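You operate a simulated robot arm through the tools that you are given. There is no shell and no other tool. Be economical: measure what you need, move in short steps, check, and stop when the job is done.

Carry out the task below with a simulated two-armed robot. There is one attempt and no reset: what you move stays moved.

## Task
On the top of the end table, fold the grey rag in half, so that its two short edges meet.

It is judged by the outcome, as a careful person would: the job done as asked, and still so three seconds after it is handed in. It fails if anything else is knocked over, pushed out of place, dropped, spilled or broken. Flat cloth is picked up by pressing the open fingertips on it (5 to 10 N) and closing them slowly along it; thin cloth reads only 2 to 8 mm in the jaws.

## Robot
Two 7-joint arms with two-finger grippers on one trunk, on a base that drives. Base frame: it is fixed to the floor where the robot stands at the start and does not move with it; the origin is under the middle of the robot, x ahead of it, y to its left, z up; the surface under the hand at the start is at about z = 0.696. Readings come in m, rad, newtons and seconds.
The left shoulder is at the start at [0.06, 0.123, 0.945], the right one opposite. With the tool pointing down near the work surface each hand reaches from about 0.3 to 0.78 m from the robot's upright axis, wherever it stands, measured 20 degrees to its own side. Places, roughly: top of the end table [0.7, 0.1, 0.7]. Payload 1.47 kg a hand.
The tool frame of a hand sits at the grasp point between the pads (the TCP): z along the fingers, y along the line on which they close. The tips reach 0.016 m beyond it. The gripper opens to 0.087 m. The gripper's body begins 0.055 m behind the TCP.
Orientation is told as [roll, pitch, yaw] about the base's x, y, z axes, in that order, counted from this pose: with the fingers straight down and closing along the base's y, the tool's x points along the base's -x, its y along +y and its z along -z.

## Interface
- The arms move only by the tool play_rows. It takes "left_targets", "right_targets" or both (then of equal length, played together; a hand with none holds still); each is a list that holds one entry, the list of rows, each a list of 7 numbers: the shift along the tool's x, y, z in units of 25 mm (1.0 is 25 mm), then the turn, a rotation vector about the tool's x, y, z in units of 6 degrees (1.0 is 6 degrees), then the finger opening in mm, from 0 to 87. In form: [[[tx, ty, tz, ax, ay, az, claw], ...]]. A call has 1 to 8 rows; each row shifts and turns the commanded pose from where the row before left it, along the tool's axes as they then stand. A call with a number of a shift or a turn outside -1 to 1 is refused whole. A row lasts 0.2 s, in which the tool goes at most 0.05 m and 0.15 rad; a call with a longer step from one row to the next is refused whole, and so is a gripper value outside its range. Where a pose cannot be reached the arm comes as near as it can. A force on the tool above 40 N (or 10 N above the force at the start of the call, whichever is more), or a blocked arm, ends the call early, and 0.2 s more pass. The fingers move at their own pace (about 0.153 m/s each) and stop on an object; they squeeze with about 28 N. The grip force told is the motor's: it shows also when the fingers shut on nothing. Time passes only in rows, and 0.2 s behind the last, so rows that do not move let the fingers close. The reply holds the time, the measured pose of the TCP, the force on the tool along the base axes, the opening and the grip force, in the units named above and with some noise, with the torque about the TCP (base axes, N m) and any sound that the robot's microphone picked up.
- Cameras (640 x 400 px; columns grow to the right, rows downward): "scene" is now at [0.0689, 0.0249, 1.4846]; the picture's right is [0.38, -0.93, 0.00], its down [-0.82, -0.33, -0.47] and it looks along [0.43, 0.18, -0.88] (base axes); focal length 273 px, centre (320, 200). "left" rides on the left gripper at [0.073, -0.012, -0.09] in its tool frame; the picture's right is [0.16, 0.99, 0.00], its down [-0.72, 0.12, -0.68] and it looks along [-0.67, 0.11, 0.73] (tool axes); focal length 247 px, centre (320, 200). "right" rides on the right gripper at [0.073, 0.012, -0.09] in its tool frame; the picture's right is [-0.16, 0.99, 0.00], its down [-0.72, -0.12, -0.68] and it looks along [-0.67, -0.11, 0.73] (tool axes); focal length 247 px, centre (320, 200). There is no depth. A picture from a camera that has moved, and an enlarged one, comes with that camera's place and axes in the base frame and with its lens.
- snapshot(camera): a new picture of that camera. It takes no simulated time.
- lift_body(by): slides the trunk up (or, below 0, down) by that many m; the arms and the scene camera ride with it, the base frame stays. It gives what a move gives, with no picture.
- steer(legs): drives the robot by 1 to 6 legs, each [ahead, left, turn to the left] in m, m and rad, along the robot's own axes; the way and the turn of a leg run together, so that a leg with both is an arc; at most 1.5 m and 3.142 rad a leg. The arms and the cameras ride along, it lands a little off, and it stops where it bumps. It gives what a move gives.
- pan_tilt(pan, tilt): turns the head with the scene camera to pan (to the left, within 2.094 rad either way) and tilt (down, from -0.506 to 1.204), counted from straight ahead of the robot. It gives what a move gives.
- close_up(camera, box): a new picture of the part [left, top, right, bottom] of that camera's present view, enlarged. It takes no simulated time.
- close_job(): hands the job in; it is judged then, once.

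Go step by step. Nothing tells you exact positions but the pictures and the camera data: compare them with the known pose of the tool, close in by small moves and look again before you grip or let go. The budget is 120 turns and 88 pictures, counting those below and the enlarged ones. Unless the task says otherwise, let go and move clear before handing in, and close with one line.

The tools are called after ">>>" by a JSON object that holds its "op" and its "data". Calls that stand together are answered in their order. play_rows: Moves the arms, as the interface text tells. Its arguments: {"type":"object","properties":{"left_targets":{"type":"array"},"right_targets":{"type":"array"}},"required":[]} The other tools are called the same way: lift_body (by) slides the trunk up or down; steer (legs) drives the base; pan_tilt (pan, tilt) turns the head that bears the scene camera; snapshot (camera) takes a picture; close_up (camera, box) takes an enlarged picture of a part of a camera's view; close_job () hands the job in.

At the start:

```text
t: 0.0
left_eef_pos: [0.4308, 0.3417, 0.9212]
left_ee_rot: [0.001, -0.001, 0.0]
left_contact_force: [0.0, -0.4, 0.2]
left_ft_torque: [-0.04, -0.01, 0.01]
left_width: 0.0872
left_finger_force: 0.1
right_eef_pos: [0.4495, -0.1177, 0.9249]
right_ee_rot: [0.001, 0.0, 0.002]
right_contact_force: [-0.2, 0.0, -0.8]
right_ft_torque: [0.01, -0.03, 0.01]
right_width: 0.087
right_finger_force: 0.0
trunk travel left (down, up): [-0.1, 0.13]
robot x, y, heading: [0.0026, 0.0005, 0.001]
head pan, tilt: [0.389, 1.082]
```

scene: 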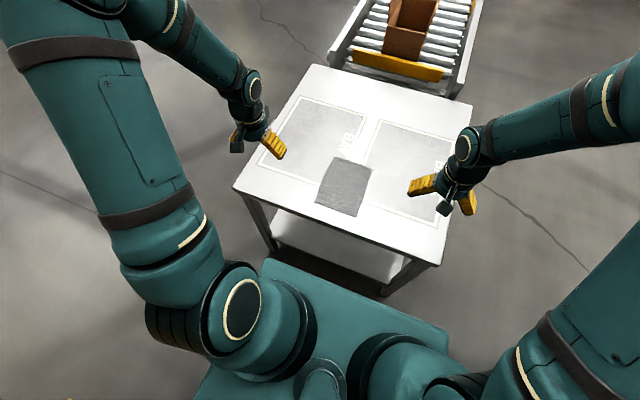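
right: 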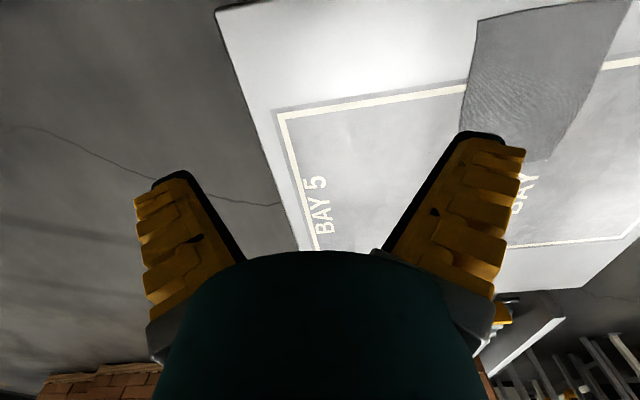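
left: 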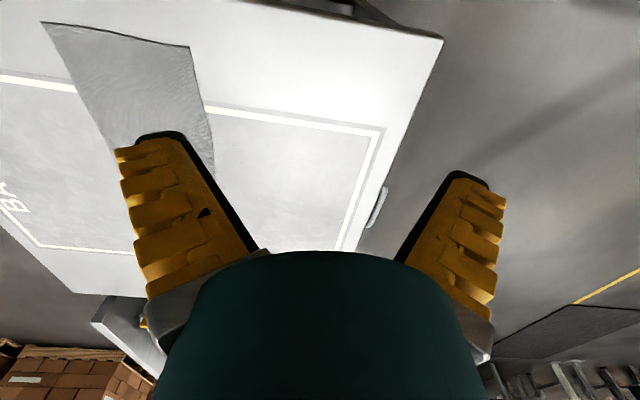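

I see the grey rag lying flat near the front-middle of the white table. I'll enlarge it to measure its corners.

>>> {"op": "close_up", "data": {"camera": "scene", "box": [280, 130, 408, 230]}}

```text
4.00 times, centred on (344, 180) of scene
camera zoom: at [0.0689, 0.0249, 1.4846], right [0.38, -0.93, 0.0], down [-0.82, -0.33, -0.47], along [0.43, 0.18, -0.88], focal length 1092 px, centre (224, 280)
```

zoom: 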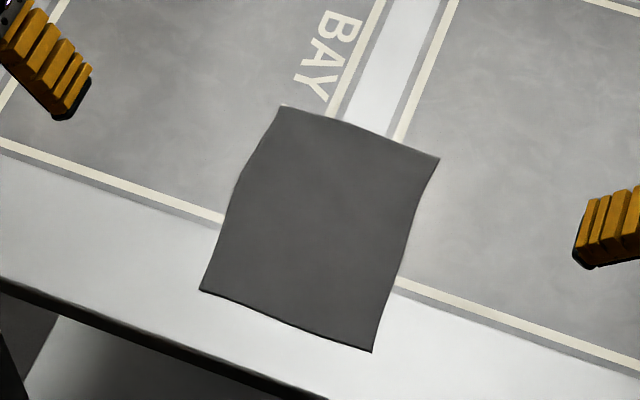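

The rag spans about x 0.438–0.637 and y 0.053–0.203, with its short edges near (x≈0.438) and far (x≈0.637). I'll turn both hands so they close along x with their cameras facing outward, then pinch the two near corners.

>>> {"op": "play_rows", "data": {"left_targets": [[[0, 0, 0, 0, 0, 1, 87], [0, 0, 0, 0, 0, 1, 87], [0, 0, 0, 0, 0, 1, 87], [0, 0, 0, 0, 0, 1, 87], [0, 0, 0, 0, 0, 1, 87], [0, 0, 0, 0, 0, 1, 87], [0, 0, 0, 0, 0, 1, 87], [0, 0, 0, 0, 0, 1, 87]]], "right_targets": [[[0, 0, 0, 0, 0, -1, 87], [0, 0, 0, 0, 0, -1, 87], [0, 0, 0, 0, 0, -1, 87], [0, 0, 0, 0, 0, -1, 87], [0, 0, 0, 0, 0, -1, 87], [0, 0, 0, 0, 0, -1, 87], [0, 0, 0, 0, 0, -1, 87], [0, 0, 0, 0, 0, -1, 87]]]}}

>>> {"op": "play_rows", "data": {"left_targets": [[[0, 0, 0, 0, 0, 1, 60], [0, 0, 0, 0, 0, 1, 60], [0, 0, 0, 0, 0, 1, 60], [0, 0, 0, 0, 0, 1, 60], [0, 0, 0, 0, 0, 1, 60], [0, 0, 0, 0, 0, 1, 60], [0, 0, 0, 0, 0, 1, 60]]], "right_targets": [[[0, 0, 0, 0, 0, -1, 60], [0, 0, 0, 0, 0, -1, 60], [0, 0, 0, 0, 0, -1, 60], [0, 0, 0, 0, 0, -1, 60], [0, 0, 0, 0, 0, -1, 60], [0, 0, 0, 0, 0, -1, 60], [0, 0, 0, 0, 0, -1, 60]]]}}

```text
t: 1.8
left_eef_pos: [0.4304, 0.3429, 0.9215]
left_ee_rot: [0.0, 0.001, -0.838]
left_contact_force: [-0.5, 0.4, -0.6]
left_ft_torque: [0.0, -0.04, 0.01]
left_width: 0.087
left_finger_force: 0.0
right_eef_pos: [0.4493, -0.1185, 0.9231]
right_ee_rot: [0.0, 0.001, 0.839]
right_contact_force: [0.1, 0.3, 0.1]
right_ft_torque: [0.02, 0.0, -0.03]
right_width: 0.0873
right_finger_force: 0.0
trunk travel left (down, up): [-0.1, 0.13]
robot x, y, heading: [0.0029, 0.001, 0.0]
head pan, tilt: [0.389, 1.082]
```

```text
t: 3.4
left_eef_pos: [0.4309, 0.343, 0.9207]
left_ee_rot: [-0.001, -0.001, -1.572]
left_contact_force: [0.1, -0.3, -0.4]
left_ft_torque: [0.0, 0.0, -0.03]
left_width: 0.0645
left_finger_force: 3.2
right_eef_pos: [0.4496, -0.1182, 0.9238]
right_ee_rot: [0.0, 0.002, 1.573]
right_contact_force: [1.0, -0.6, 0.3]
right_ft_torque: [-0.03, 0.0, 0.02]
right_width: 0.0646
right_finger_force: 3.7
trunk travel left (down, up): [-0.1, 0.13]
robot x, y, heading: [0.0004, -0.0013, -0.003]
head pan, tilt: [0.389, 1.082]
```

Both hands are turned, and next I'll bring them above the near corners, stopping short to check clearance.

>>> {"op": "play_rows", "data": {"left_targets": [[[-0.825, 0.175, 0.8, 0, 0, 0, 30], [-0.825, 0.175, 0.8, 0, 0, 0, 30], [-0.825, 0.175, 0.8, 0, 0, 0, 30], [-0.825, 0.175, 0.8, 0, 0, 0, 30], [-0.825, 0.175, 0.8, 0, 0, 0, 30], [-0.825, 0.175, 0.8, 0, 0, 0, 30]]], "right_targets": [[[-0.975, -0.082, 0.82, 0, 0, 0, 30], [-0.975, -0.082, 0.82, 0, 0, 0, 30], [-0.975, -0.082, 0.82, 0, 0, 0, 30], [-0.975, -0.082, 0.82, 0, 0, 0, 30], [-0.975, -0.082, 0.82, 0, 0, 0, 30], [-0.975, -0.082, 0.82, 0, 0, 0, 30]]]}}

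>>> {"op": "snapshot", "data": {"camera": "scene"}}

>>> {"op": "snapshot", "data": {"camera": "left"}}

```text
t: 4.8
left_eef_pos: [0.4565, 0.2202, 0.8022]
left_ee_rot: [0.0, 0.0, -1.571]
left_contact_force: [-0.1, -0.3, 0.3]
left_ft_torque: [-0.02, 0.01, 0.01]
left_width: 0.0364
left_finger_force: 4.1
right_eef_pos: [0.4626, 0.0291, 0.8004]
right_ee_rot: [0.0, 0.0, 1.57]
right_contact_force: [-0.9, -1.0, 0.1]
right_ft_torque: [0.0, 0.05, -0.01]
right_width: 0.0362
right_finger_force: 4.4
trunk travel left (down, up): [-0.1, 0.13]
robot x, y, heading: [0.0014, 0.0017, -0.005]
head pan, tilt: [0.389, 1.082]
```

```text
83 pictures are left
camera scene: at [0.0697, 0.0249, 1.4845], right [0.38, -0.93, 0.0], down [-0.82, -0.33, -0.47], along [0.43, 0.18, -0.88], focal length 273 px, centre (320, 200)
```

scene: 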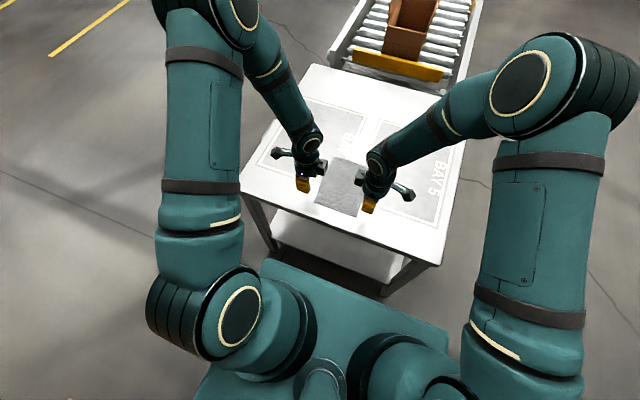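

```text
82 pictures are left
camera left: at [0.4443, 0.2944, 0.8898], right [0.99, 0.16, 0.0], down [0.12, -0.72, 0.68], along [0.11, -0.67, -0.73], focal length 247 px, centre (320, 200)
```

left: 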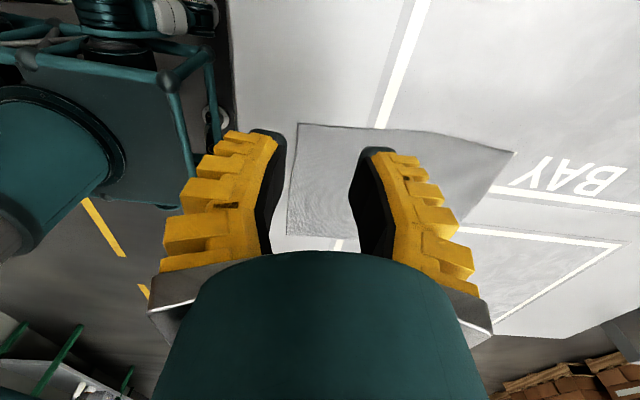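

The left camera puts the near edge at x≈0.441 with corners at y≈0.051 and 0.200, which matches. I'll move in just above the corners.

>>> {"op": "play_rows", "data": {"left_targets": [[[-0.563, 0.127, 0.893, 0, 0, 0, 32], [-0.563, 0.127, 0.893, 0, 0, 0, 32], [-0.563, 0.127, 0.893, 0, 0, 0, 32], [0, 0, 0, 0, 0, 0, 32]]], "right_targets": [[[-0.64, -0.045, 0.873, 0, 0, 0, 32], [-0.64, -0.045, 0.873, 0, 0, 0, 32], [-0.64, -0.045, 0.873, 0, 0, 0, 32], [0, 0, 0, 0, 0, 0, 32]]]}}

>>> {"op": "snapshot", "data": {"camera": "left"}}

>>> {"op": "snapshot", "data": {"camera": "right"}}

```text
t: 5.8
left_eef_pos: [0.4655, 0.1853, 0.7333]
left_ee_rot: [-0.002, 0.007, -1.564]
left_contact_force: [0.9, 2.5, -1.5]
left_ft_torque: [-0.17, 0.0, 0.0]
left_width: 0.0376
left_finger_force: 4.7
right_eef_pos: [0.4688, 0.0713, 0.7347]
right_ee_rot: [0.001, 0.006, 1.567]
right_contact_force: [-0.3, -1.4, 0.6]
right_ft_torque: [0.28, -0.02, 0.07]
right_width: 0.0378
right_finger_force: 4.5
trunk travel left (down, up): [-0.1, 0.13]
robot x, y, heading: [0.0028, 0.0014, -0.005]
head pan, tilt: [0.389, 1.082]
stopped in row 4 (left hand): the force on the tool passed its limit at 43 N (the readings are from after the stop); the commanded pose is now the measured one
```

```text
81 pictures are left
camera left: at [0.4543, 0.258, 0.8225], right [0.99, 0.16, 0.0], down [0.12, -0.73, 0.67], along [0.11, -0.66, -0.74], focal length 247 px, centre (320, 200)
```

left: 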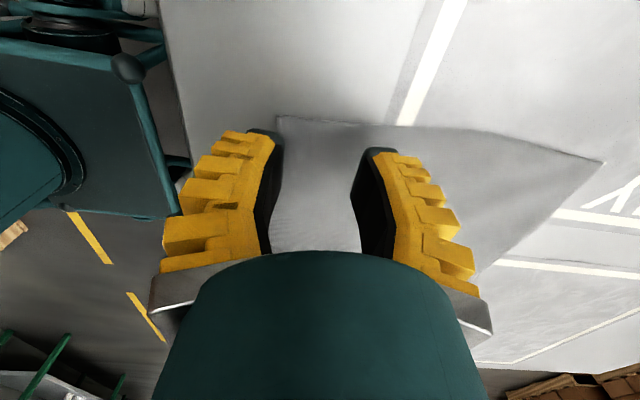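

```text
80 pictures are left
camera right: at [0.4552, -0.0006, 0.8257], right [-0.99, 0.16, 0.0], down [0.12, 0.73, 0.67], along [0.11, 0.67, -0.74], focal length 247 px, centre (320, 200)
```

right: 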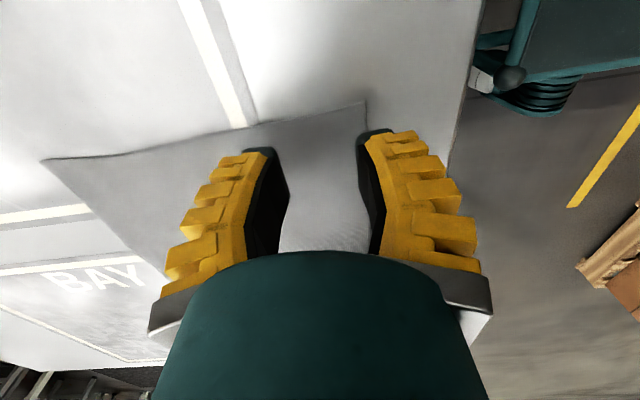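

The wrists touch each other at about 0.114 m spacing, but the fingers already sit on the corners. I'll spread them a few mm and descend carefully.

>>> {"op": "play_rows", "data": {"left_targets": [[[0.11, 0.1, 0, 0, 0, 0, 32], [0, 0, 0.3, 0, 0, 0, 32], [0, 0, 0.25, 0, 0, 0, 32], [0, 0, 0, 0, 0, 0, 32]]], "right_targets": [[[0.2, 0.03, 0, 0, 0, 0, 32], [0, 0, 0.3, 0, 0, 0, 32], [0, 0, 0.25, 0, 0, 0, 32], [0, 0, 0, 0, 0, 0, 32]]]}}

```text
t: 6.8
left_eef_pos: [0.4682, 0.1878, 0.72]
left_ee_rot: [-0.002, 0.007, -1.566]
left_contact_force: [0.2, 0.4, -0.2]
left_ft_torque: [0.03, 0.01, 0.03]
left_width: 0.0378
left_finger_force: 5.0
right_eef_pos: [0.4655, 0.0655, 0.7216]
right_ee_rot: [0.0, 0.007, 1.567]
right_contact_force: [0.3, 0.3, 0.9]
right_ft_torque: [-0.01, 0.0, 0.01]
right_width: 0.0381
right_finger_force: 4.5
trunk travel left (down, up): [-0.1, 0.13]
robot x, y, heading: [0.0021, -0.0029, -0.003]
head pan, tilt: [0.389, 1.082]
```

No contact yet, so I'll keep lowering in small steps.

>>> {"op": "play_rows", "data": {"left_targets": [[[0, 0, 0.16, 0, 0, 0, 32], [0, 0, 0.12, 0, 0, 0, 32], [0, 0, 0, 0, 0, 0, 32]]], "right_targets": [[[0, -0.08, 0.2, 0, 0, 0, 32], [0, 0, 0.14, 0, 0, 0, 32], [0, 0, 0, 0, 0, 0, 32]]]}}

```text
t: 7.7
left_eef_pos: [0.4692, 0.1858, 0.7135]
left_ee_rot: [0.001, 0.011, -1.564]
left_contact_force: [-0.1, 0.5, 12.4]
left_ft_torque: [0.0, -0.02, -0.01]
left_width: 0.0342
left_finger_force: 7.1
right_eef_pos: [0.4688, 0.0656, 0.7135]
right_ee_rot: [0.0, 0.007, 1.568]
right_contact_force: [-0.4, 0.5, 5.2]
right_ft_torque: [-0.01, -0.01, 0.04]
right_width: 0.0333
right_finger_force: 7.8
trunk travel left (down, up): [-0.1, 0.13]
robot x, y, heading: [0.0039, -0.0007, 0.0]
head pan, tilt: [0.389, 1.082]
```

Contact is 12 N on the left and 5 N on the right. I'll ease the left slightly and close both slowly.

>>> {"op": "play_rows", "data": {"left_targets": [[[0, 0, -0.03, 0, 0, 0, 28], [0, 0, 0, 0, 0, 0, 23], [0, 0, 0, 0, 0, 0, 18], [0, 0, 0, 0, 0, 0, 13], [0, 0, 0, 0, 0, 0, 8], [0, 0, 0, 0, 0, 0, 4], [0, 0, 0, 0, 0, 0, 0], [0, 0, 0, 0, 0, 0, 0]]], "right_targets": [[[0, 0, 0.01, 0, 0, 0, 28], [0, 0, 0, 0, 0, 0, 23], [0, 0, 0, 0, 0, 0, 18], [0, 0, 0, 0, 0, 0, 13], [0, 0, 0, 0, 0, 0, 8], [0, 0, 0, 0, 0, 0, 4], [0, 0, 0, 0, 0, 0, 0], [0, 0, 0, 0, 0, 0, 0]]]}}

>>> {"op": "snapshot", "data": {"camera": "left"}}

>>> {"op": "snapshot", "data": {"camera": "right"}}

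```text
t: 9.4
left_eef_pos: [0.468, 0.1876, 0.7131]
left_ee_rot: [0.0, 0.009, -1.563]
left_contact_force: [-0.2, 0.5, 0.2]
left_ft_torque: [-0.02, 0.01, 0.02]
left_width: 0.0
left_finger_force: 29.5
right_eef_pos: [0.4685, 0.0671, 0.7123]
right_ee_rot: [0.001, 0.007, 1.567]
right_contact_force: [0.4, -0.5, 0.2]
right_ft_torque: [-0.04, 0.03, -0.01]
right_width: 0.0001
right_finger_force: 30.3
trunk travel left (down, up): [-0.1, 0.13]
robot x, y, heading: [0.0001, 0.003, -0.001]
head pan, tilt: [0.389, 1.082]
```

```text
79 pictures are left
camera left: at [0.4566, 0.2608, 0.8024], right [0.99, 0.17, 0.0], down [0.12, -0.73, 0.67], along [0.11, -0.66, -0.74], focal length 247 px, centre (320, 200)
```

left: 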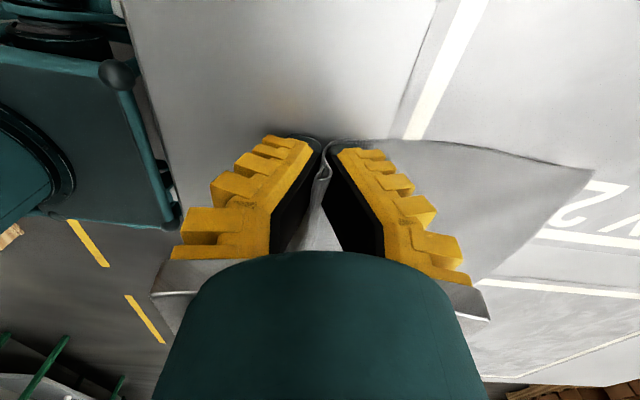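

```text
78 pictures are left
camera right: at [0.4559, -0.0057, 0.8036], right [-0.99, 0.16, 0.0], down [0.12, 0.73, 0.67], along [0.11, 0.67, -0.74], focal length 247 px, centre (320, 200)
```

right: 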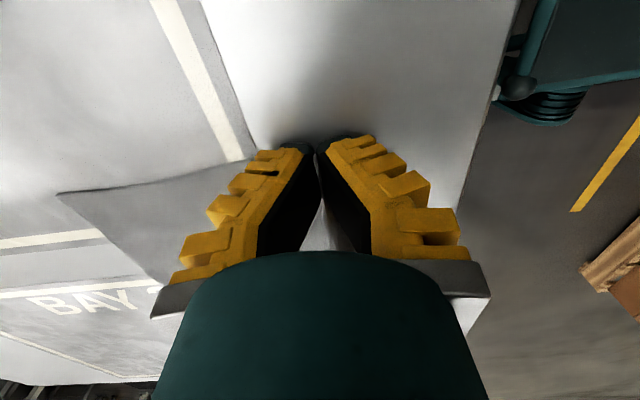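

Both jaws read 0 width, though the left seems to show some cloth between the fingers. I'll look closer.

>>> {"op": "close_up", "data": {"camera": "left", "box": [250, 110, 410, 210]}}

>>> {"op": "close_up", "data": {"camera": "right", "box": [230, 110, 390, 210]}}

>>> {"op": "close_up", "data": {"camera": "scene", "box": [280, 130, 408, 230]}}

```text
4.00 times, centred on (330, 160) of left
camera zoom: at [0.4566, 0.2608, 0.8024], right [0.99, 0.17, 0.0], down [0.12, -0.73, 0.67], along [0.11, -0.66, -0.74], focal length 988 px, centre (280, 360)
```

zoom: 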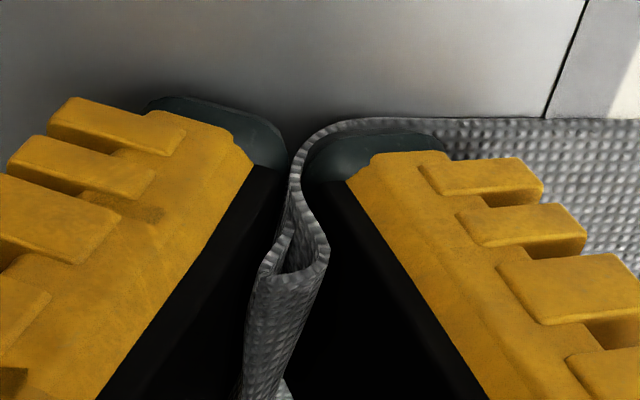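

```text
4.00 times, centred on (310, 160) of right
camera zoom: at [0.4559, -0.0057, 0.8036], right [-0.99, 0.16, 0.0], down [0.12, 0.73, 0.67], along [0.11, 0.67, -0.74], focal length 988 px, centre (360, 360)
```

zoom: 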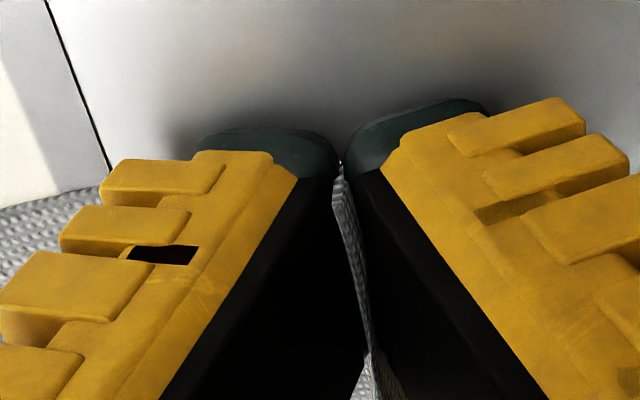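

```text
4.00 times, centred on (344, 180) of scene
camera zoom: at [0.069, 0.0249, 1.4846], right [0.38, -0.93, 0.0], down [-0.82, -0.33, -0.47], along [0.43, 0.18, -0.88], focal length 1092 px, centre (224, 280)
```

zoom: 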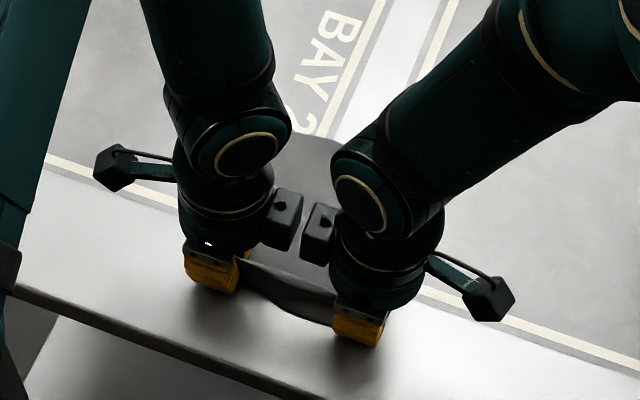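

Cloth does pass between the fingers on both hands. I'll lift a little to test the hold.

>>> {"op": "play_rows", "data": {"left_targets": [[[0, 0, -0.3, 0, 0, 0, 0], [0, 0, -0.4, 0, 0, 0, 0], [0, 0, -0.4, 0, 0, 0, 0], [0, 0, 0, 0, 0, 0, 0]]], "right_targets": [[[0, 0, -0.3, 0, 0, 0, 0], [0, 0, -0.4, 0, 0, 0, 0], [0, 0, -0.4, 0, 0, 0, 0], [0, 0, 0, 0, 0, 0, 0]]]}}

>>> {"op": "snapshot", "data": {"camera": "left"}}

>>> {"op": "snapshot", "data": {"camera": "right"}}

```text
t: 10.4
left_eef_pos: [0.4694, 0.1874, 0.7414]
left_ee_rot: [-0.004, 0.01, -1.565]
left_contact_force: [-0.1, 0.4, 0.7]
left_ft_torque: [0.02, -0.04, 0.02]
left_width: 0.0001
left_finger_force: 25.1
right_eef_pos: [0.4687, 0.0673, 0.7401]
right_ee_rot: [0.002, 0.006, 1.567]
right_contact_force: [0.6, -1.4, 9.1]
right_ft_torque: [-0.1, 0.0, 0.0]
right_width: 0.0
right_finger_force: 29.9
trunk travel left (down, up): [-0.1, 0.13]
robot x, y, heading: [0.0011, -0.0012, 0.001]
head pan, tilt: [0.389, 1.082]
```

```text
74 pictures are left
camera left: at [0.4567, 0.2608, 0.8306], right [0.99, 0.17, 0.0], down [0.12, -0.73, 0.67], along [0.11, -0.66, -0.74], focal length 247 px, centre (320, 200)
```

left: 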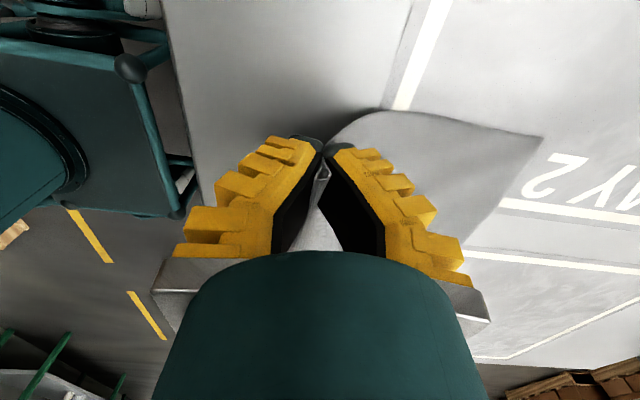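

```text
73 pictures are left
camera right: at [0.4563, -0.0046, 0.8312], right [-0.99, 0.16, 0.0], down [0.12, 0.73, 0.68], along [0.11, 0.67, -0.74], focal length 247 px, centre (320, 200)
```

right: 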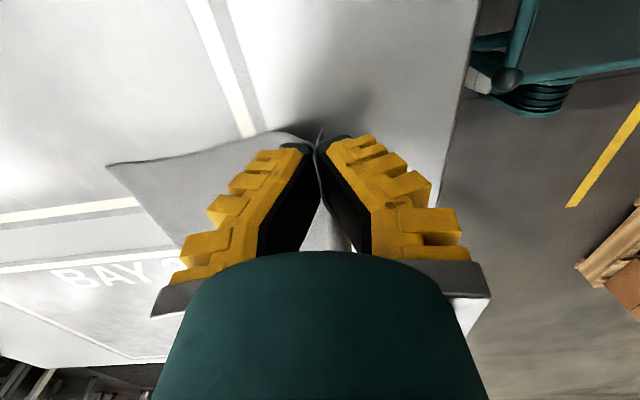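

Both corners come up with the hands. I'll check the grips closely before continuing, since the right hand reads 9 N vertical.

>>> {"op": "close_up", "data": {"camera": "left", "box": [250, 110, 410, 210]}}

>>> {"op": "close_up", "data": {"camera": "right", "box": [230, 110, 390, 210]}}

>>> {"op": "close_up", "data": {"camera": "scene", "box": [280, 130, 408, 230]}}

>>> {"op": "play_rows", "data": {"left_targets": [[[0, 0, 0, 0, 0, 0, 0]]], "right_targets": [[[0, 0, 0, 0, 0, 0, 0]]]}}

```text
4.00 times, centred on (330, 160) of left
camera zoom: at [0.4567, 0.2608, 0.8306], right [0.99, 0.17, 0.0], down [0.12, -0.73, 0.67], along [0.11, -0.66, -0.74], focal length 988 px, centre (280, 360)
```

zoom: 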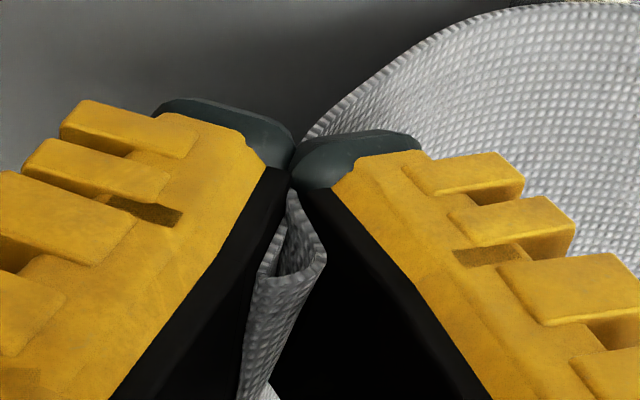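

```text
4.00 times, centred on (310, 160) of right
camera zoom: at [0.4563, -0.0046, 0.8312], right [-0.99, 0.16, 0.0], down [0.12, 0.73, 0.68], along [0.11, 0.67, -0.74], focal length 988 px, centre (360, 360)
```

zoom: 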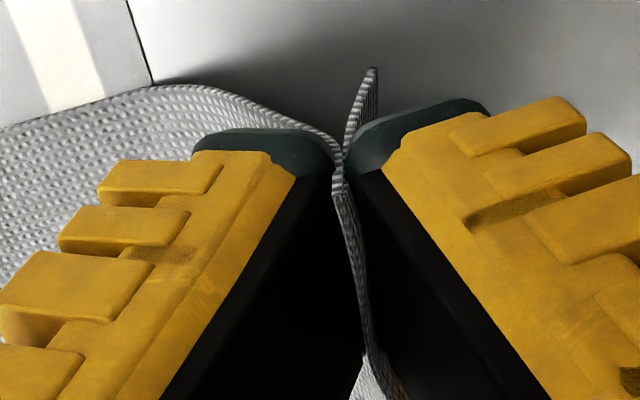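

```text
4.00 times, centred on (344, 180) of scene
camera zoom: at [0.0692, 0.0249, 1.4846], right [0.38, -0.93, 0.0], down [-0.82, -0.33, -0.47], along [0.43, 0.18, -0.88], focal length 1092 px, centre (224, 280)
```

zoom: 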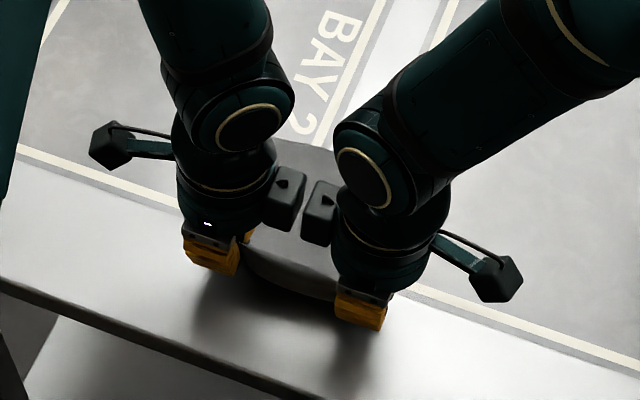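

```text
t: 10.8
left_eef_pos: [0.4685, 0.1876, 0.7418]
left_ee_rot: [-0.003, 0.008, -1.564]
left_contact_force: [0.3, -0.6, -0.3]
left_ft_torque: [0.03, 0.0, 0.02]
left_width: 0.0
left_finger_force: 25.5
right_eef_pos: [0.4687, 0.0677, 0.7401]
right_ee_rot: [0.002, 0.006, 1.567]
right_contact_force: [0.0, -0.7, -0.4]
right_ft_torque: [-0.03, 0.0, 0.01]
right_width: 0.0002
right_finger_force: 25.6
trunk travel left (down, up): [-0.1, 0.13]
robot x, y, heading: [-0.0006, -0.0003, 0.0]
head pan, tilt: [0.389, 1.082]
```

Grips hold well right at the edge. Now I'll carry the edge in an arc over the fold line (x≈0.54) toward the far edge.

>>> {"op": "play_rows", "data": {"left_targets": [[[0, 0.63, -0.58, 0, 0, 0, 0], [0, 0.63, -0.58, 0, 0, 0, 0], [0, 0.7, -0.5, 0, 0, 0, 0], [0, 0.7, -0.1, 0, 0, 0, 0], [0, 0.7, 0.1, 0, 0, 0, 0], [0, 0.7, 0.1, 0, 0, 0, 0], [0, 0.7, 0.3, 0, 0, 0, 0], [0, 0, 0, 0, 0, 0, 0]]], "right_targets": [[[0, -0.63, -0.58, 0, 0, 0, 0], [0, -0.63, -0.58, 0, 0, 0, 0], [0, -0.7, -0.5, 0, 0, 0, 0], [0, -0.7, -0.1, 0, 0, 0, 0], [0, -0.7, 0.1, 0, 0, 0, 0], [0, -0.7, 0.1, 0, 0, 0, 0], [0, -0.7, 0.3, 0, 0, 0, 0], [0, 0, 0, 0, 0, 0, 0]]]}}

>>> {"op": "snapshot", "data": {"camera": "left"}}

>>> {"op": "snapshot", "data": {"camera": "right"}}

>>> {"op": "close_up", "data": {"camera": "scene", "box": [280, 130, 408, 230]}}

```text
t: 12.7
left_eef_pos: [0.5878, 0.1873, 0.7724]
left_ee_rot: [-0.003, 0.009, -1.564]
left_contact_force: [-0.7, -1.2, -2.6]
left_ft_torque: [-0.04, -0.08, 0.0]
left_width: 0.0001
left_finger_force: 22.3
right_eef_pos: [0.587, 0.0671, 0.7723]
right_ee_rot: [0.0, 0.007, 1.567]
right_contact_force: [-0.2, -0.2, 0.5]
right_ft_torque: [-0.01, -0.02, 0.02]
right_width: 0.0
right_finger_force: 22.4
trunk travel left (down, up): [-0.1, 0.13]
robot x, y, heading: [0.0009, -0.0011, 0.003]
head pan, tilt: [0.389, 1.082]
```

```text
69 pictures are left
camera left: at [0.5757, 0.2609, 0.8615], right [0.99, 0.17, 0.0], down [0.12, -0.73, 0.67], along [0.11, -0.66, -0.74], focal length 247 px, centre (320, 200)
```

left: 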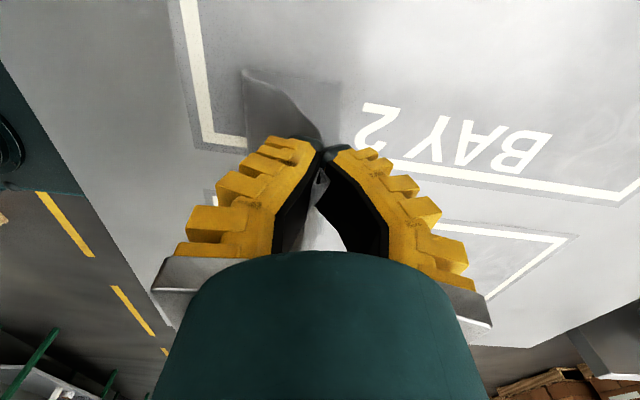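

```text
68 pictures are left
camera right: at [0.5751, -0.0054, 0.8631], right [-0.99, 0.16, 0.0], down [0.12, 0.73, 0.67], along [0.11, 0.67, -0.74], focal length 247 px, centre (320, 200)
```

right: 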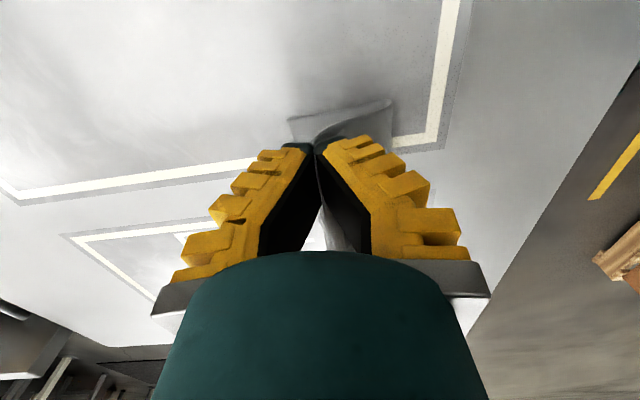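

```text
4.00 times, centred on (344, 180) of scene
camera zoom: at [0.0685, 0.0248, 1.4847], right [0.38, -0.93, 0.0], down [-0.82, -0.33, -0.47], along [0.43, 0.18, -0.88], focal length 1092 px, centre (224, 280)
```

zoom: 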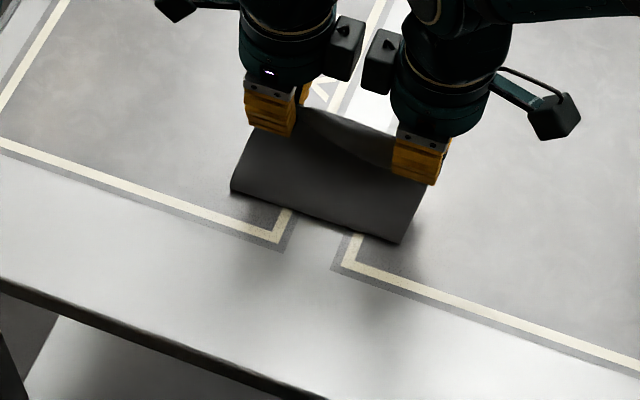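

The sheet is folding over nicely. I need to locate the lower layer's far edge, so I'll zoom in on both hand views.

>>> {"op": "close_up", "data": {"camera": "left", "box": [220, 50, 400, 162]}}

>>> {"op": "close_up", "data": {"camera": "right", "box": [240, 70, 420, 182]}}

```text
3.56 times, centred on (310, 106) of left
camera zoom: at [0.5757, 0.2609, 0.8615], right [0.99, 0.17, 0.0], down [0.12, -0.73, 0.67], along [0.11, -0.66, -0.74], focal length 878 px, centre (356, 534)
```

zoom: 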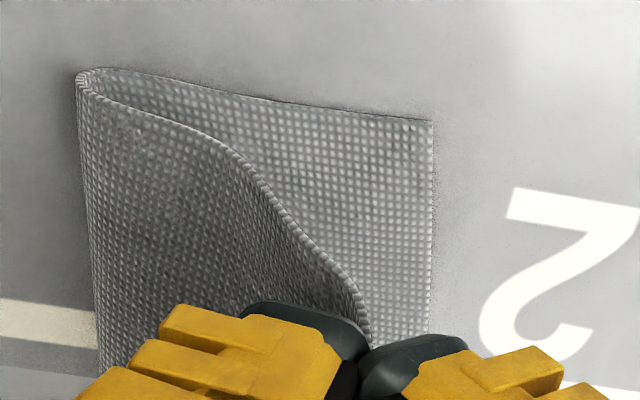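

```text
3.56 times, centred on (330, 126) of right
camera zoom: at [0.5751, -0.0054, 0.8631], right [-0.99, 0.16, 0.0], down [0.12, 0.73, 0.67], along [0.11, 0.67, -0.74], focal length 878 px, centre (284, 463)
```

zoom: 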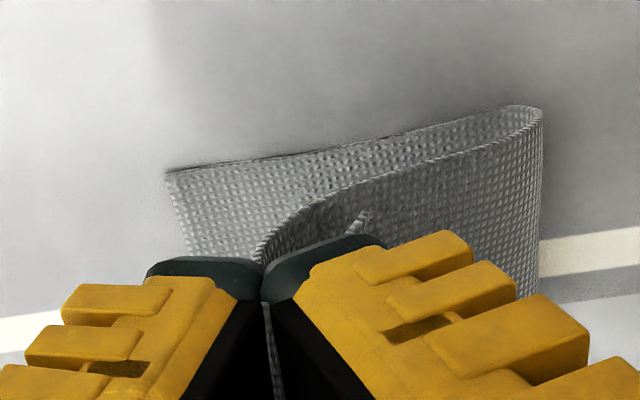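

The pinch gathered about 6 cm of cloth, so the layers wouldn't meet properly from this hold. I'll take the edge back, spread it open again on the table, and re-pinch with a much smaller ruck.

>>> {"op": "play_rows", "data": {"left_targets": [[[0, -0.7, -0.3, 0, 0, 0, 0], [0, -0.7, -0.1, 0, 0, 0, 0], [0, -0.7, -0.1, 0, 0, 0, 0], [0, -0.7, 0.1, 0, 0, 0, 0], [0, -0.7, 0.5, 0, 0, 0, 0], [0, -0.7, 0.58, 0, 0, 0, 0], [0, -0.7, 0.58, 0, 0, 0, 0], [0, -0.1, 0, 0, 0, 0, 0]]], "right_targets": [[[0, 0.7, -0.3, 0, 0, 0, 0], [0, 0.7, -0.1, 0, 0, 0, 0], [0, 0.7, -0.1, 0, 0, 0, 0], [0, 0.7, 0.1, 0, 0, 0, 0], [0, 0.7, 0.5, 0, 0, 0, 0], [0, 0.7, 0.58, 0, 0, 0, 0], [0, 0.7, 0.58, 0, 0, 0, 0], [0, 0.1, 0, 0, 0, 0, 0]]]}}

>>> {"op": "play_rows", "data": {"left_targets": [[[0, -0.2, 0.5, 0, 0, 0, 0], [0, -0.2, 0.3, 0, 0, 0, 0], [0, 0, 0.2, 0, 0, 0, 0], [0, 0, 0, 0, 0, 0, 0]]], "right_targets": [[[0, 0.2, 0.5, 0, 0, 0, 0], [0, 0.2, 0.3, 0, 0, 0, 0], [0, 0, 0.2, 0, 0, 0, 0], [0, 0, 0, 0, 0, 0, 0]]]}}

>>> {"op": "close_up", "data": {"camera": "left", "box": [220, 90, 620, 340]}}

>>> {"op": "close_up", "data": {"camera": "right", "box": [20, 90, 420, 340]}}

```text
t: 14.4
left_eef_pos: [0.4628, 0.1877, 0.7414]
left_ee_rot: [-0.003, 0.008, -1.562]
left_contact_force: [-0.4, -0.1, -0.1]
left_ft_torque: [0.0, -0.02, 0.01]
left_width: 0.0012
left_finger_force: 30.0
right_eef_pos: [0.4626, 0.0669, 0.7384]
right_ee_rot: [0.0, 0.008, 1.569]
right_contact_force: [0.3, 0.2, -1.3]
right_ft_torque: [0.01, 0.0, 0.01]
right_width: 0.0
right_finger_force: 26.2
trunk travel left (down, up): [-0.1, 0.13]
robot x, y, heading: [0.0016, 0.0003, 0.001]
head pan, tilt: [0.389, 1.082]
```

```text
t: 15.4
left_eef_pos: [0.4525, 0.1863, 0.7153]
left_ee_rot: [-0.001, 0.009, -1.565]
left_contact_force: [1.9, 0.6, 0.4]
left_ft_torque: [-0.04, 0.05, -0.03]
left_width: 0.0028
left_finger_force: 30.1
right_eef_pos: [0.452, 0.0668, 0.7143]
right_ee_rot: [0.0, 0.009, 1.566]
right_contact_force: [0.1, 0.3, 0.9]
right_ft_torque: [-0.02, 0.02, 0.0]
right_width: 0.0
right_finger_force: 29.6
trunk travel left (down, up): [-0.1, 0.13]
robot x, y, heading: [-0.0001, 0.0017, -0.003]
head pan, tilt: [0.389, 1.082]
```

```text
1.60 times, centred on (420, 215) of left
camera zoom: at [0.4399, 0.2604, 0.8053], right [0.99, 0.17, 0.0], down [0.12, -0.73, 0.67], along [0.11, -0.66, -0.74], focal length 395 px, centre (160, 176)
```

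zoom: 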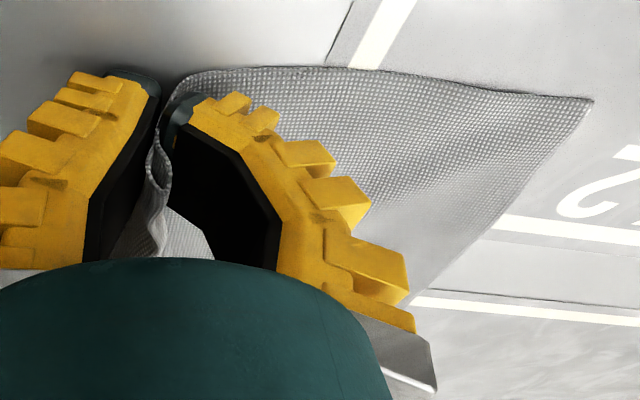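

```text
1.60 times, centred on (220, 215) of right
camera zoom: at [0.4397, -0.005, 0.8058], right [-0.99, 0.16, 0.0], down [0.12, 0.73, 0.68], along [0.11, 0.67, -0.74], focal length 395 px, centre (480, 176)
```

zoom: 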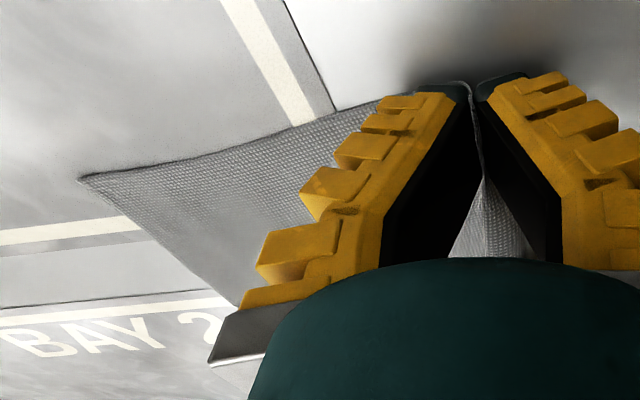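

Back at the start side. I'll open slowly to spread the gathered cloth, then rise a bit to look.

>>> {"op": "play_rows", "data": {"left_targets": [[[0, 0, 0, 0, 0, 0, 8], [0, 0, 0, 0, 0, 0, 16], [0, 0, 0, 0, 0, 0, 26], [0, 0, 0, 0, 0, 0, 38], [0, 0, 0, 0, 0, 0, 50], [0, 0, 0, 0, 0, 0, 60], [0, 0, -1, 0, 0, 0, 60], [0, 0, -1, 0, 0, 0, 60]]], "right_targets": [[[0, 0, 0, 0, 0, 0, 8], [0, 0, 0, 0, 0, 0, 16], [0, 0, 0, 0, 0, 0, 26], [0, 0, 0, 0, 0, 0, 38], [0, 0, 0, 0, 0, 0, 50], [0, 0, 0, 0, 0, 0, 60], [0, 0, -1, 0, 0, 0, 60], [0, 0, -1, 0, 0, 0, 60]]]}}

>>> {"op": "snapshot", "data": {"camera": "left"}}

>>> {"op": "snapshot", "data": {"camera": "right"}}

```text
t: 17.2
left_eef_pos: [0.453, 0.1886, 0.7673]
left_ee_rot: [-0.002, 0.008, -1.564]
left_contact_force: [0.2, -0.4, -0.2]
left_ft_torque: [-0.05, 0.01, 0.01]
left_width: 0.0645
left_finger_force: 3.4
right_eef_pos: [0.4522, 0.0661, 0.7647]
right_ee_rot: [0.0, 0.006, 1.568]
right_contact_force: [0.2, 0.1, 0.1]
right_ft_torque: [0.01, -0.03, -0.02]
right_width: 0.0647
right_finger_force: 2.7
trunk travel left (down, up): [-0.1, 0.13]
robot x, y, heading: [-0.0037, -0.0006, -0.003]
head pan, tilt: [0.389, 1.082]
```

```text
62 pictures are left
camera left: at [0.4411, 0.26, 0.8561], right [0.99, 0.16, 0.0], down [0.12, -0.73, 0.67], along [0.11, -0.66, -0.74], focal length 247 px, centre (320, 200)
```

left: 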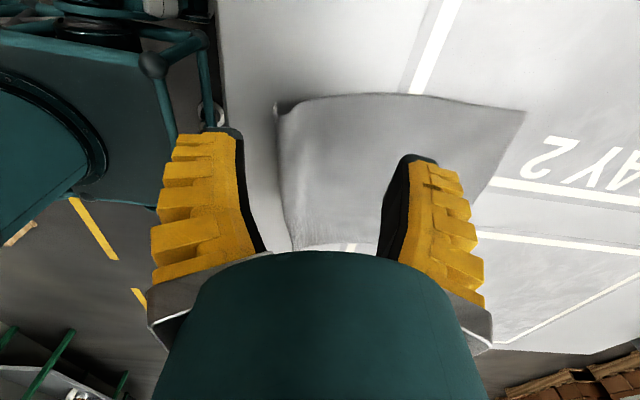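

```text
61 pictures are left
camera right: at [0.44, -0.0053, 0.856], right [-0.99, 0.16, 0.0], down [0.12, 0.73, 0.67], along [0.11, 0.67, -0.74], focal length 247 px, centre (320, 200)
```

right: 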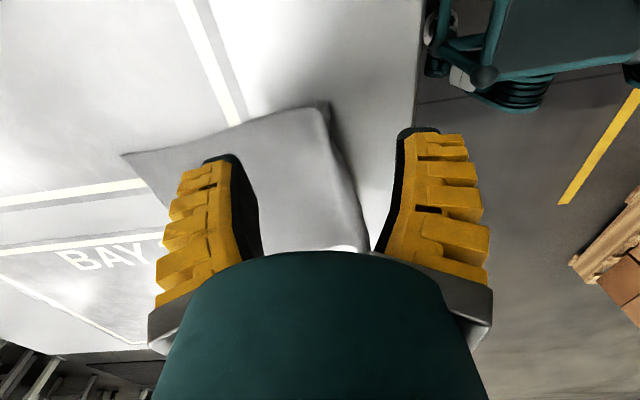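

Released. I'll back the hands away to see the rag's whole state.

>>> {"op": "play_rows", "data": {"left_targets": [[[0.7, 0, -0.7, 0, 0, 0, 40], [0.9, 0, -0.5, 0, 0, 0, 30], [0.9, 0, 0, 0, 0, 0, 20], [0.9, 0, 0, 0, 0, 0, 20]]], "right_targets": [[[0.7, 0, -0.7, 0, 0, 0, 40], [0.9, 0, -0.5, 0, 0, 0, 30], [0.9, 0, 0, 0, 0, 0, 20], [0.9, 0, 0, 0, 0, 0, 20]]]}}

>>> {"op": "close_up", "data": {"camera": "scene", "box": [280, 130, 408, 230]}}

>>> {"op": "close_up", "data": {"camera": "left", "box": [200, 80, 520, 280]}}

>>> {"op": "close_up", "data": {"camera": "right", "box": [120, 80, 440, 280]}}

```text
t: 18.2
left_eef_pos: [0.4533, 0.2726, 0.7961]
left_ee_rot: [-0.003, 0.009, -1.564]
left_contact_force: [0.5, -0.1, -0.1]
left_ft_torque: [-0.01, 0.0, 0.0]
left_width: 0.0263
left_finger_force: 4.3
right_eef_pos: [0.4527, -0.0206, 0.7953]
right_ee_rot: [0.002, 0.007, 1.567]
right_contact_force: [1.2, 0.4, -0.1]
right_ft_torque: [0.02, 0.02, 0.01]
right_width: 0.0265
right_finger_force: 4.5
trunk travel left (down, up): [-0.1, 0.13]
robot x, y, heading: [0.0008, -0.0028, 0.0]
head pan, tilt: [0.389, 1.082]
```

```text
4.00 times, centred on (344, 180) of scene
camera zoom: at [0.0689, 0.0249, 1.4846], right [0.38, -0.93, 0.0], down [-0.82, -0.33, -0.47], along [0.43, 0.18, -0.88], focal length 1092 px, centre (224, 280)
```

zoom: 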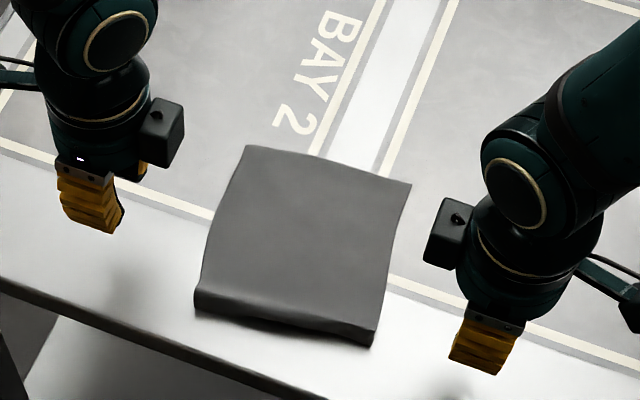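

```text
2.00 times, centred on (360, 180) of left
camera zoom: at [0.4407, 0.3459, 0.8858], right [0.99, 0.17, 0.0], down [0.12, -0.73, 0.67], along [0.11, -0.66, -0.74], focal length 494 px, centre (240, 240)
```

zoom: 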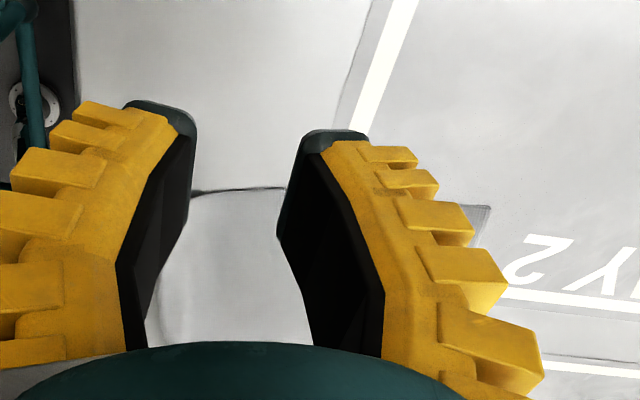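

```text
2.00 times, centred on (280, 180) of right
camera zoom: at [0.4394, -0.0919, 0.886], right [-0.99, 0.16, 0.0], down [0.12, 0.73, 0.67], along [0.11, 0.67, -0.74], focal length 494 px, centre (400, 240)
```

zoom: 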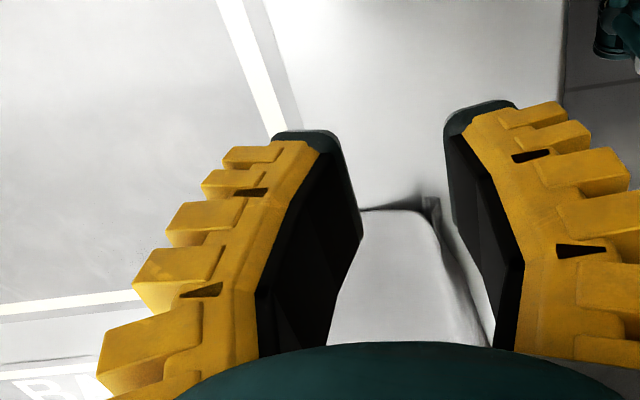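

The near edge now has a curl along it. I'll zoom in to see its shape.

>>> {"op": "close_up", "data": {"camera": "scene", "box": [315, 195, 363, 225]}}

>>> {"op": "close_up", "data": {"camera": "right", "box": [270, 140, 370, 203]}}

```text
13.33 times, centred on (339, 210) of scene
camera zoom: at [0.0689, 0.0249, 1.4846], right [0.38, -0.93, 0.0], down [-0.82, -0.33, -0.47], along [0.43, 0.18, -0.88], focal length 3641 px, centre (67, 67)
```

zoom: 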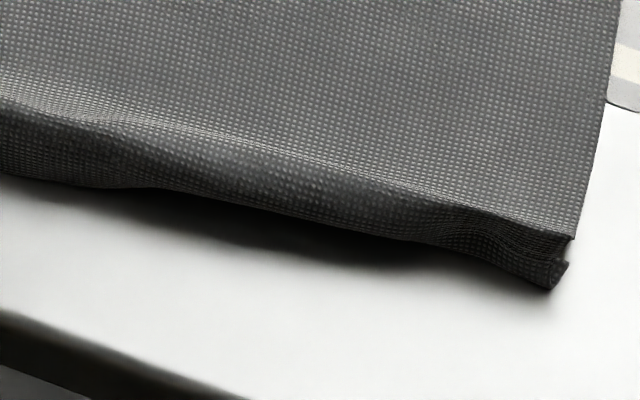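

```text
6.35 times, centred on (320, 172) of right
camera zoom: at [0.4394, -0.0919, 0.886], right [-0.99, 0.16, 0.0], down [0.12, 0.73, 0.67], along [0.11, 0.67, -0.74], focal length 1568 px, centre (320, 381)
```

zoom: 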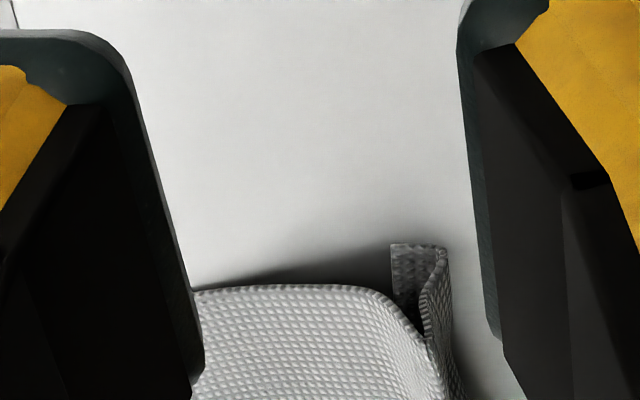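

The near rim is curled under, while the far edge is clean and the rag is yawed about +7°. I'll instead pinch the far edge with a small opening, lift so the rag hangs and uncurls, then lay it down and fold it without letting go.

>>> {"op": "play_rows", "data": {"left_targets": [[[-0.41, 0.808, 0.25, 0, 0, 0, 12], [-0.41, 0.808, 0.25, 0, 0, 0, 12], [-0.41, 0.808, 0.25, 0, 0, 0, 12], [-0.41, 0.808, 0.25, 0, 0, 0, 12], [-0.41, 0.808, 0.25, 0, 0, 0, 12], [-0.41, 0.808, 0.25, 0, 0, 0, 12], [0, 0, 0, 0, 0, -0.58, 12], [0, 0, 0, 0, 0, -0.58, 12]]], "right_targets": [[[-0.644, -0.907, 0.25, 0, 0, 0, 12], [-0.644, -0.907, 0.25, 0, 0, 0, 12], [-0.644, -0.907, 0.25, 0, 0, 0, 12], [-0.644, -0.907, 0.25, 0, 0, 0, 12], [-0.644, -0.907, 0.25, 0, 0, 0, 12], [-0.644, -0.907, 0.25, 0, 0, 0, 12], [0, 0, 0, 0, 0, -0.58, 12], [0, 0, 0, 0, 0, -0.58, 12]]]}}

>>> {"op": "snapshot", "data": {"camera": "left"}}

>>> {"op": "snapshot", "data": {"camera": "right"}}

```text
t: 20.1
left_eef_pos: [0.5745, 0.2114, 0.7582]
left_ee_rot: [-0.001, 0.01, -1.44]
left_contact_force: [0.0, 0.9, -0.3]
left_ft_torque: [0.01, 0.01, 0.0]
left_width: 0.0186
left_finger_force: 4.7
right_eef_pos: [0.5891, 0.0785, 0.7584]
right_ee_rot: [0.003, 0.007, 1.69]
right_contact_force: [0.4, 0.1, 1.3]
right_ft_torque: [0.02, 0.01, 0.0]
right_width: 0.0187
right_finger_force: 5.6
trunk travel left (down, up): [-0.1, 0.13]
robot x, y, heading: [0.0005, 0.0028, 0.004]
head pan, tilt: [0.389, 1.082]
```

```text
55 pictures are left
camera left: at [0.5528, 0.2828, 0.8471], right [0.96, 0.28, 0.0], down [0.21, -0.71, 0.67], along [0.19, -0.65, -0.74], focal length 247 px, centre (320, 200)
```

left: 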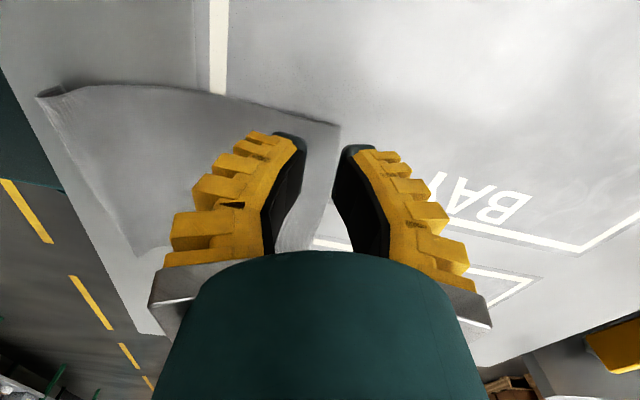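

```text
54 pictures are left
camera right: at [0.585, 0.005, 0.8488], right [-1.0, 0.04, 0.0], down [0.03, 0.74, 0.67], along [0.03, 0.67, -0.74], focal length 247 px, centre (320, 200)
```

right: 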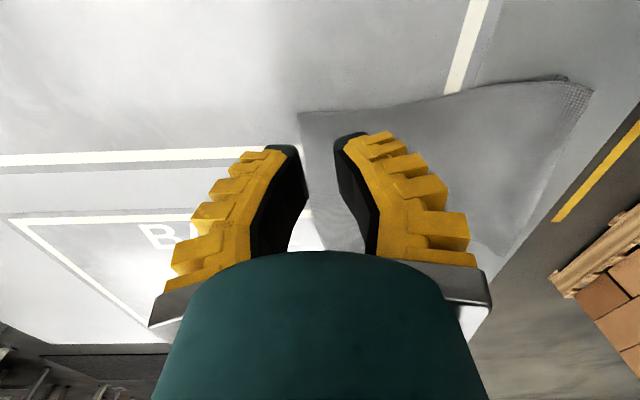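

Corners confirmed at (0.586, 0.216) and (0.602, 0.069). I'll shift in slightly and descend to just above contact.

>>> {"op": "play_rows", "data": {"left_targets": [[[-0.14, 0, 0.5, 0, 0, 0, 12], [-0.14, 0, 0.5, 0, 0, 0, 12], [0, 0, 0.4, 0, 0, 0, 12], [0, 0, 0.2, 0, 0, 0, 12], [0, 0, 0.12, 0, 0, 0, 12], [0, 0, 0, 0, 0, 0, 12]]], "right_targets": [[[-0.08, 0, 0.5, 0, 0, 0, 12], [-0.08, 0, 0.5, 0, 0, 0, 12], [0, 0, 0.4, 0, 0, 0, 12], [0, 0, 0.2, 0, 0, 0, 12], [0, 0, 0.12, 0, 0, 0, 12], [0, 0, 0, 0, 0, 0, 12]]]}}

```text
t: 21.4
left_eef_pos: [0.5749, 0.2056, 0.7153]
left_ee_rot: [-0.001, 0.008, -1.441]
left_contact_force: [-0.1, -0.7, 0.2]
left_ft_torque: [0.0, 0.01, -0.01]
left_width: 0.0187
left_finger_force: 4.8
right_eef_pos: [0.5884, 0.081, 0.7143]
right_ee_rot: [0.0, 0.008, 1.688]
right_contact_force: [0.2, -1.8, -0.1]
right_ft_torque: [-0.03, -0.01, 0.0]
right_width: 0.0188
right_finger_force: 4.5
trunk travel left (down, up): [-0.1, 0.13]
robot x, y, heading: [0.0021, 0.0021, 0.004]
head pan, tilt: [0.389, 1.082]
```

>>> {"op": "play_rows", "data": {"left_targets": [[[0, 0, 0.07, 0, 0, 0, 12], [0, 0, 0, 0, 0, 0, 12]]], "right_targets": [[[0, 0, 0.07, 0, 0, 0, 12], [0, 0, 0, 0, 0, 0, 12]]]}}

```text
t: 22.1
left_eef_pos: [0.5771, 0.2061, 0.7141]
left_ee_rot: [-0.002, 0.007, -1.441]
left_contact_force: [-0.3, 0.7, -0.6]
left_ft_torque: [0.0, 0.02, 0.01]
left_width: 0.013
left_finger_force: 7.5
right_eef_pos: [0.5886, 0.0819, 0.7129]
right_ee_rot: [0.002, 0.008, 1.688]
right_contact_force: [0.1, 0.3, 1.6]
right_ft_torque: [-0.03, 0.02, 0.04]
right_width: 0.0189
right_finger_force: 5.4
trunk travel left (down, up): [-0.1, 0.13]
robot x, y, heading: [0.0001, -0.0009, 0.002]
head pan, tilt: [0.389, 1.082]
```

>>> {"op": "play_rows", "data": {"left_targets": [[[0, 0, 0, 0, 0, 0, 19], [0, 0, 0.07, 0, 0, 0, 19], [0, 0, 0, 0, 0, 0, 19]]], "right_targets": [[[0, 0, 0, 0, 0, 0, 14], [0, 0, 0.06, 0, 0, 0, 14], [0, 0, 0, 0, 0, 0, 14]]]}}

```text
t: 22.9
left_eef_pos: [0.574, 0.204, 0.7111]
left_ee_rot: [0.0, 0.009, -1.442]
left_contact_force: [-0.4, -0.4, 5.0]
left_ft_torque: [0.02, 0.1, 0.02]
left_width: 0.0265
left_finger_force: 4.9
right_eef_pos: [0.589, 0.0821, 0.7118]
right_ee_rot: [0.0, 0.007, 1.688]
right_contact_force: [-1.2, -0.5, 6.9]
right_ft_torque: [0.0, 0.15, 0.01]
right_width: 0.0219
right_finger_force: 5.5
trunk travel left (down, up): [-0.1, 0.13]
robot x, y, heading: [0.0008, -0.0012, 0.005]
head pan, tilt: [0.389, 1.082]
```

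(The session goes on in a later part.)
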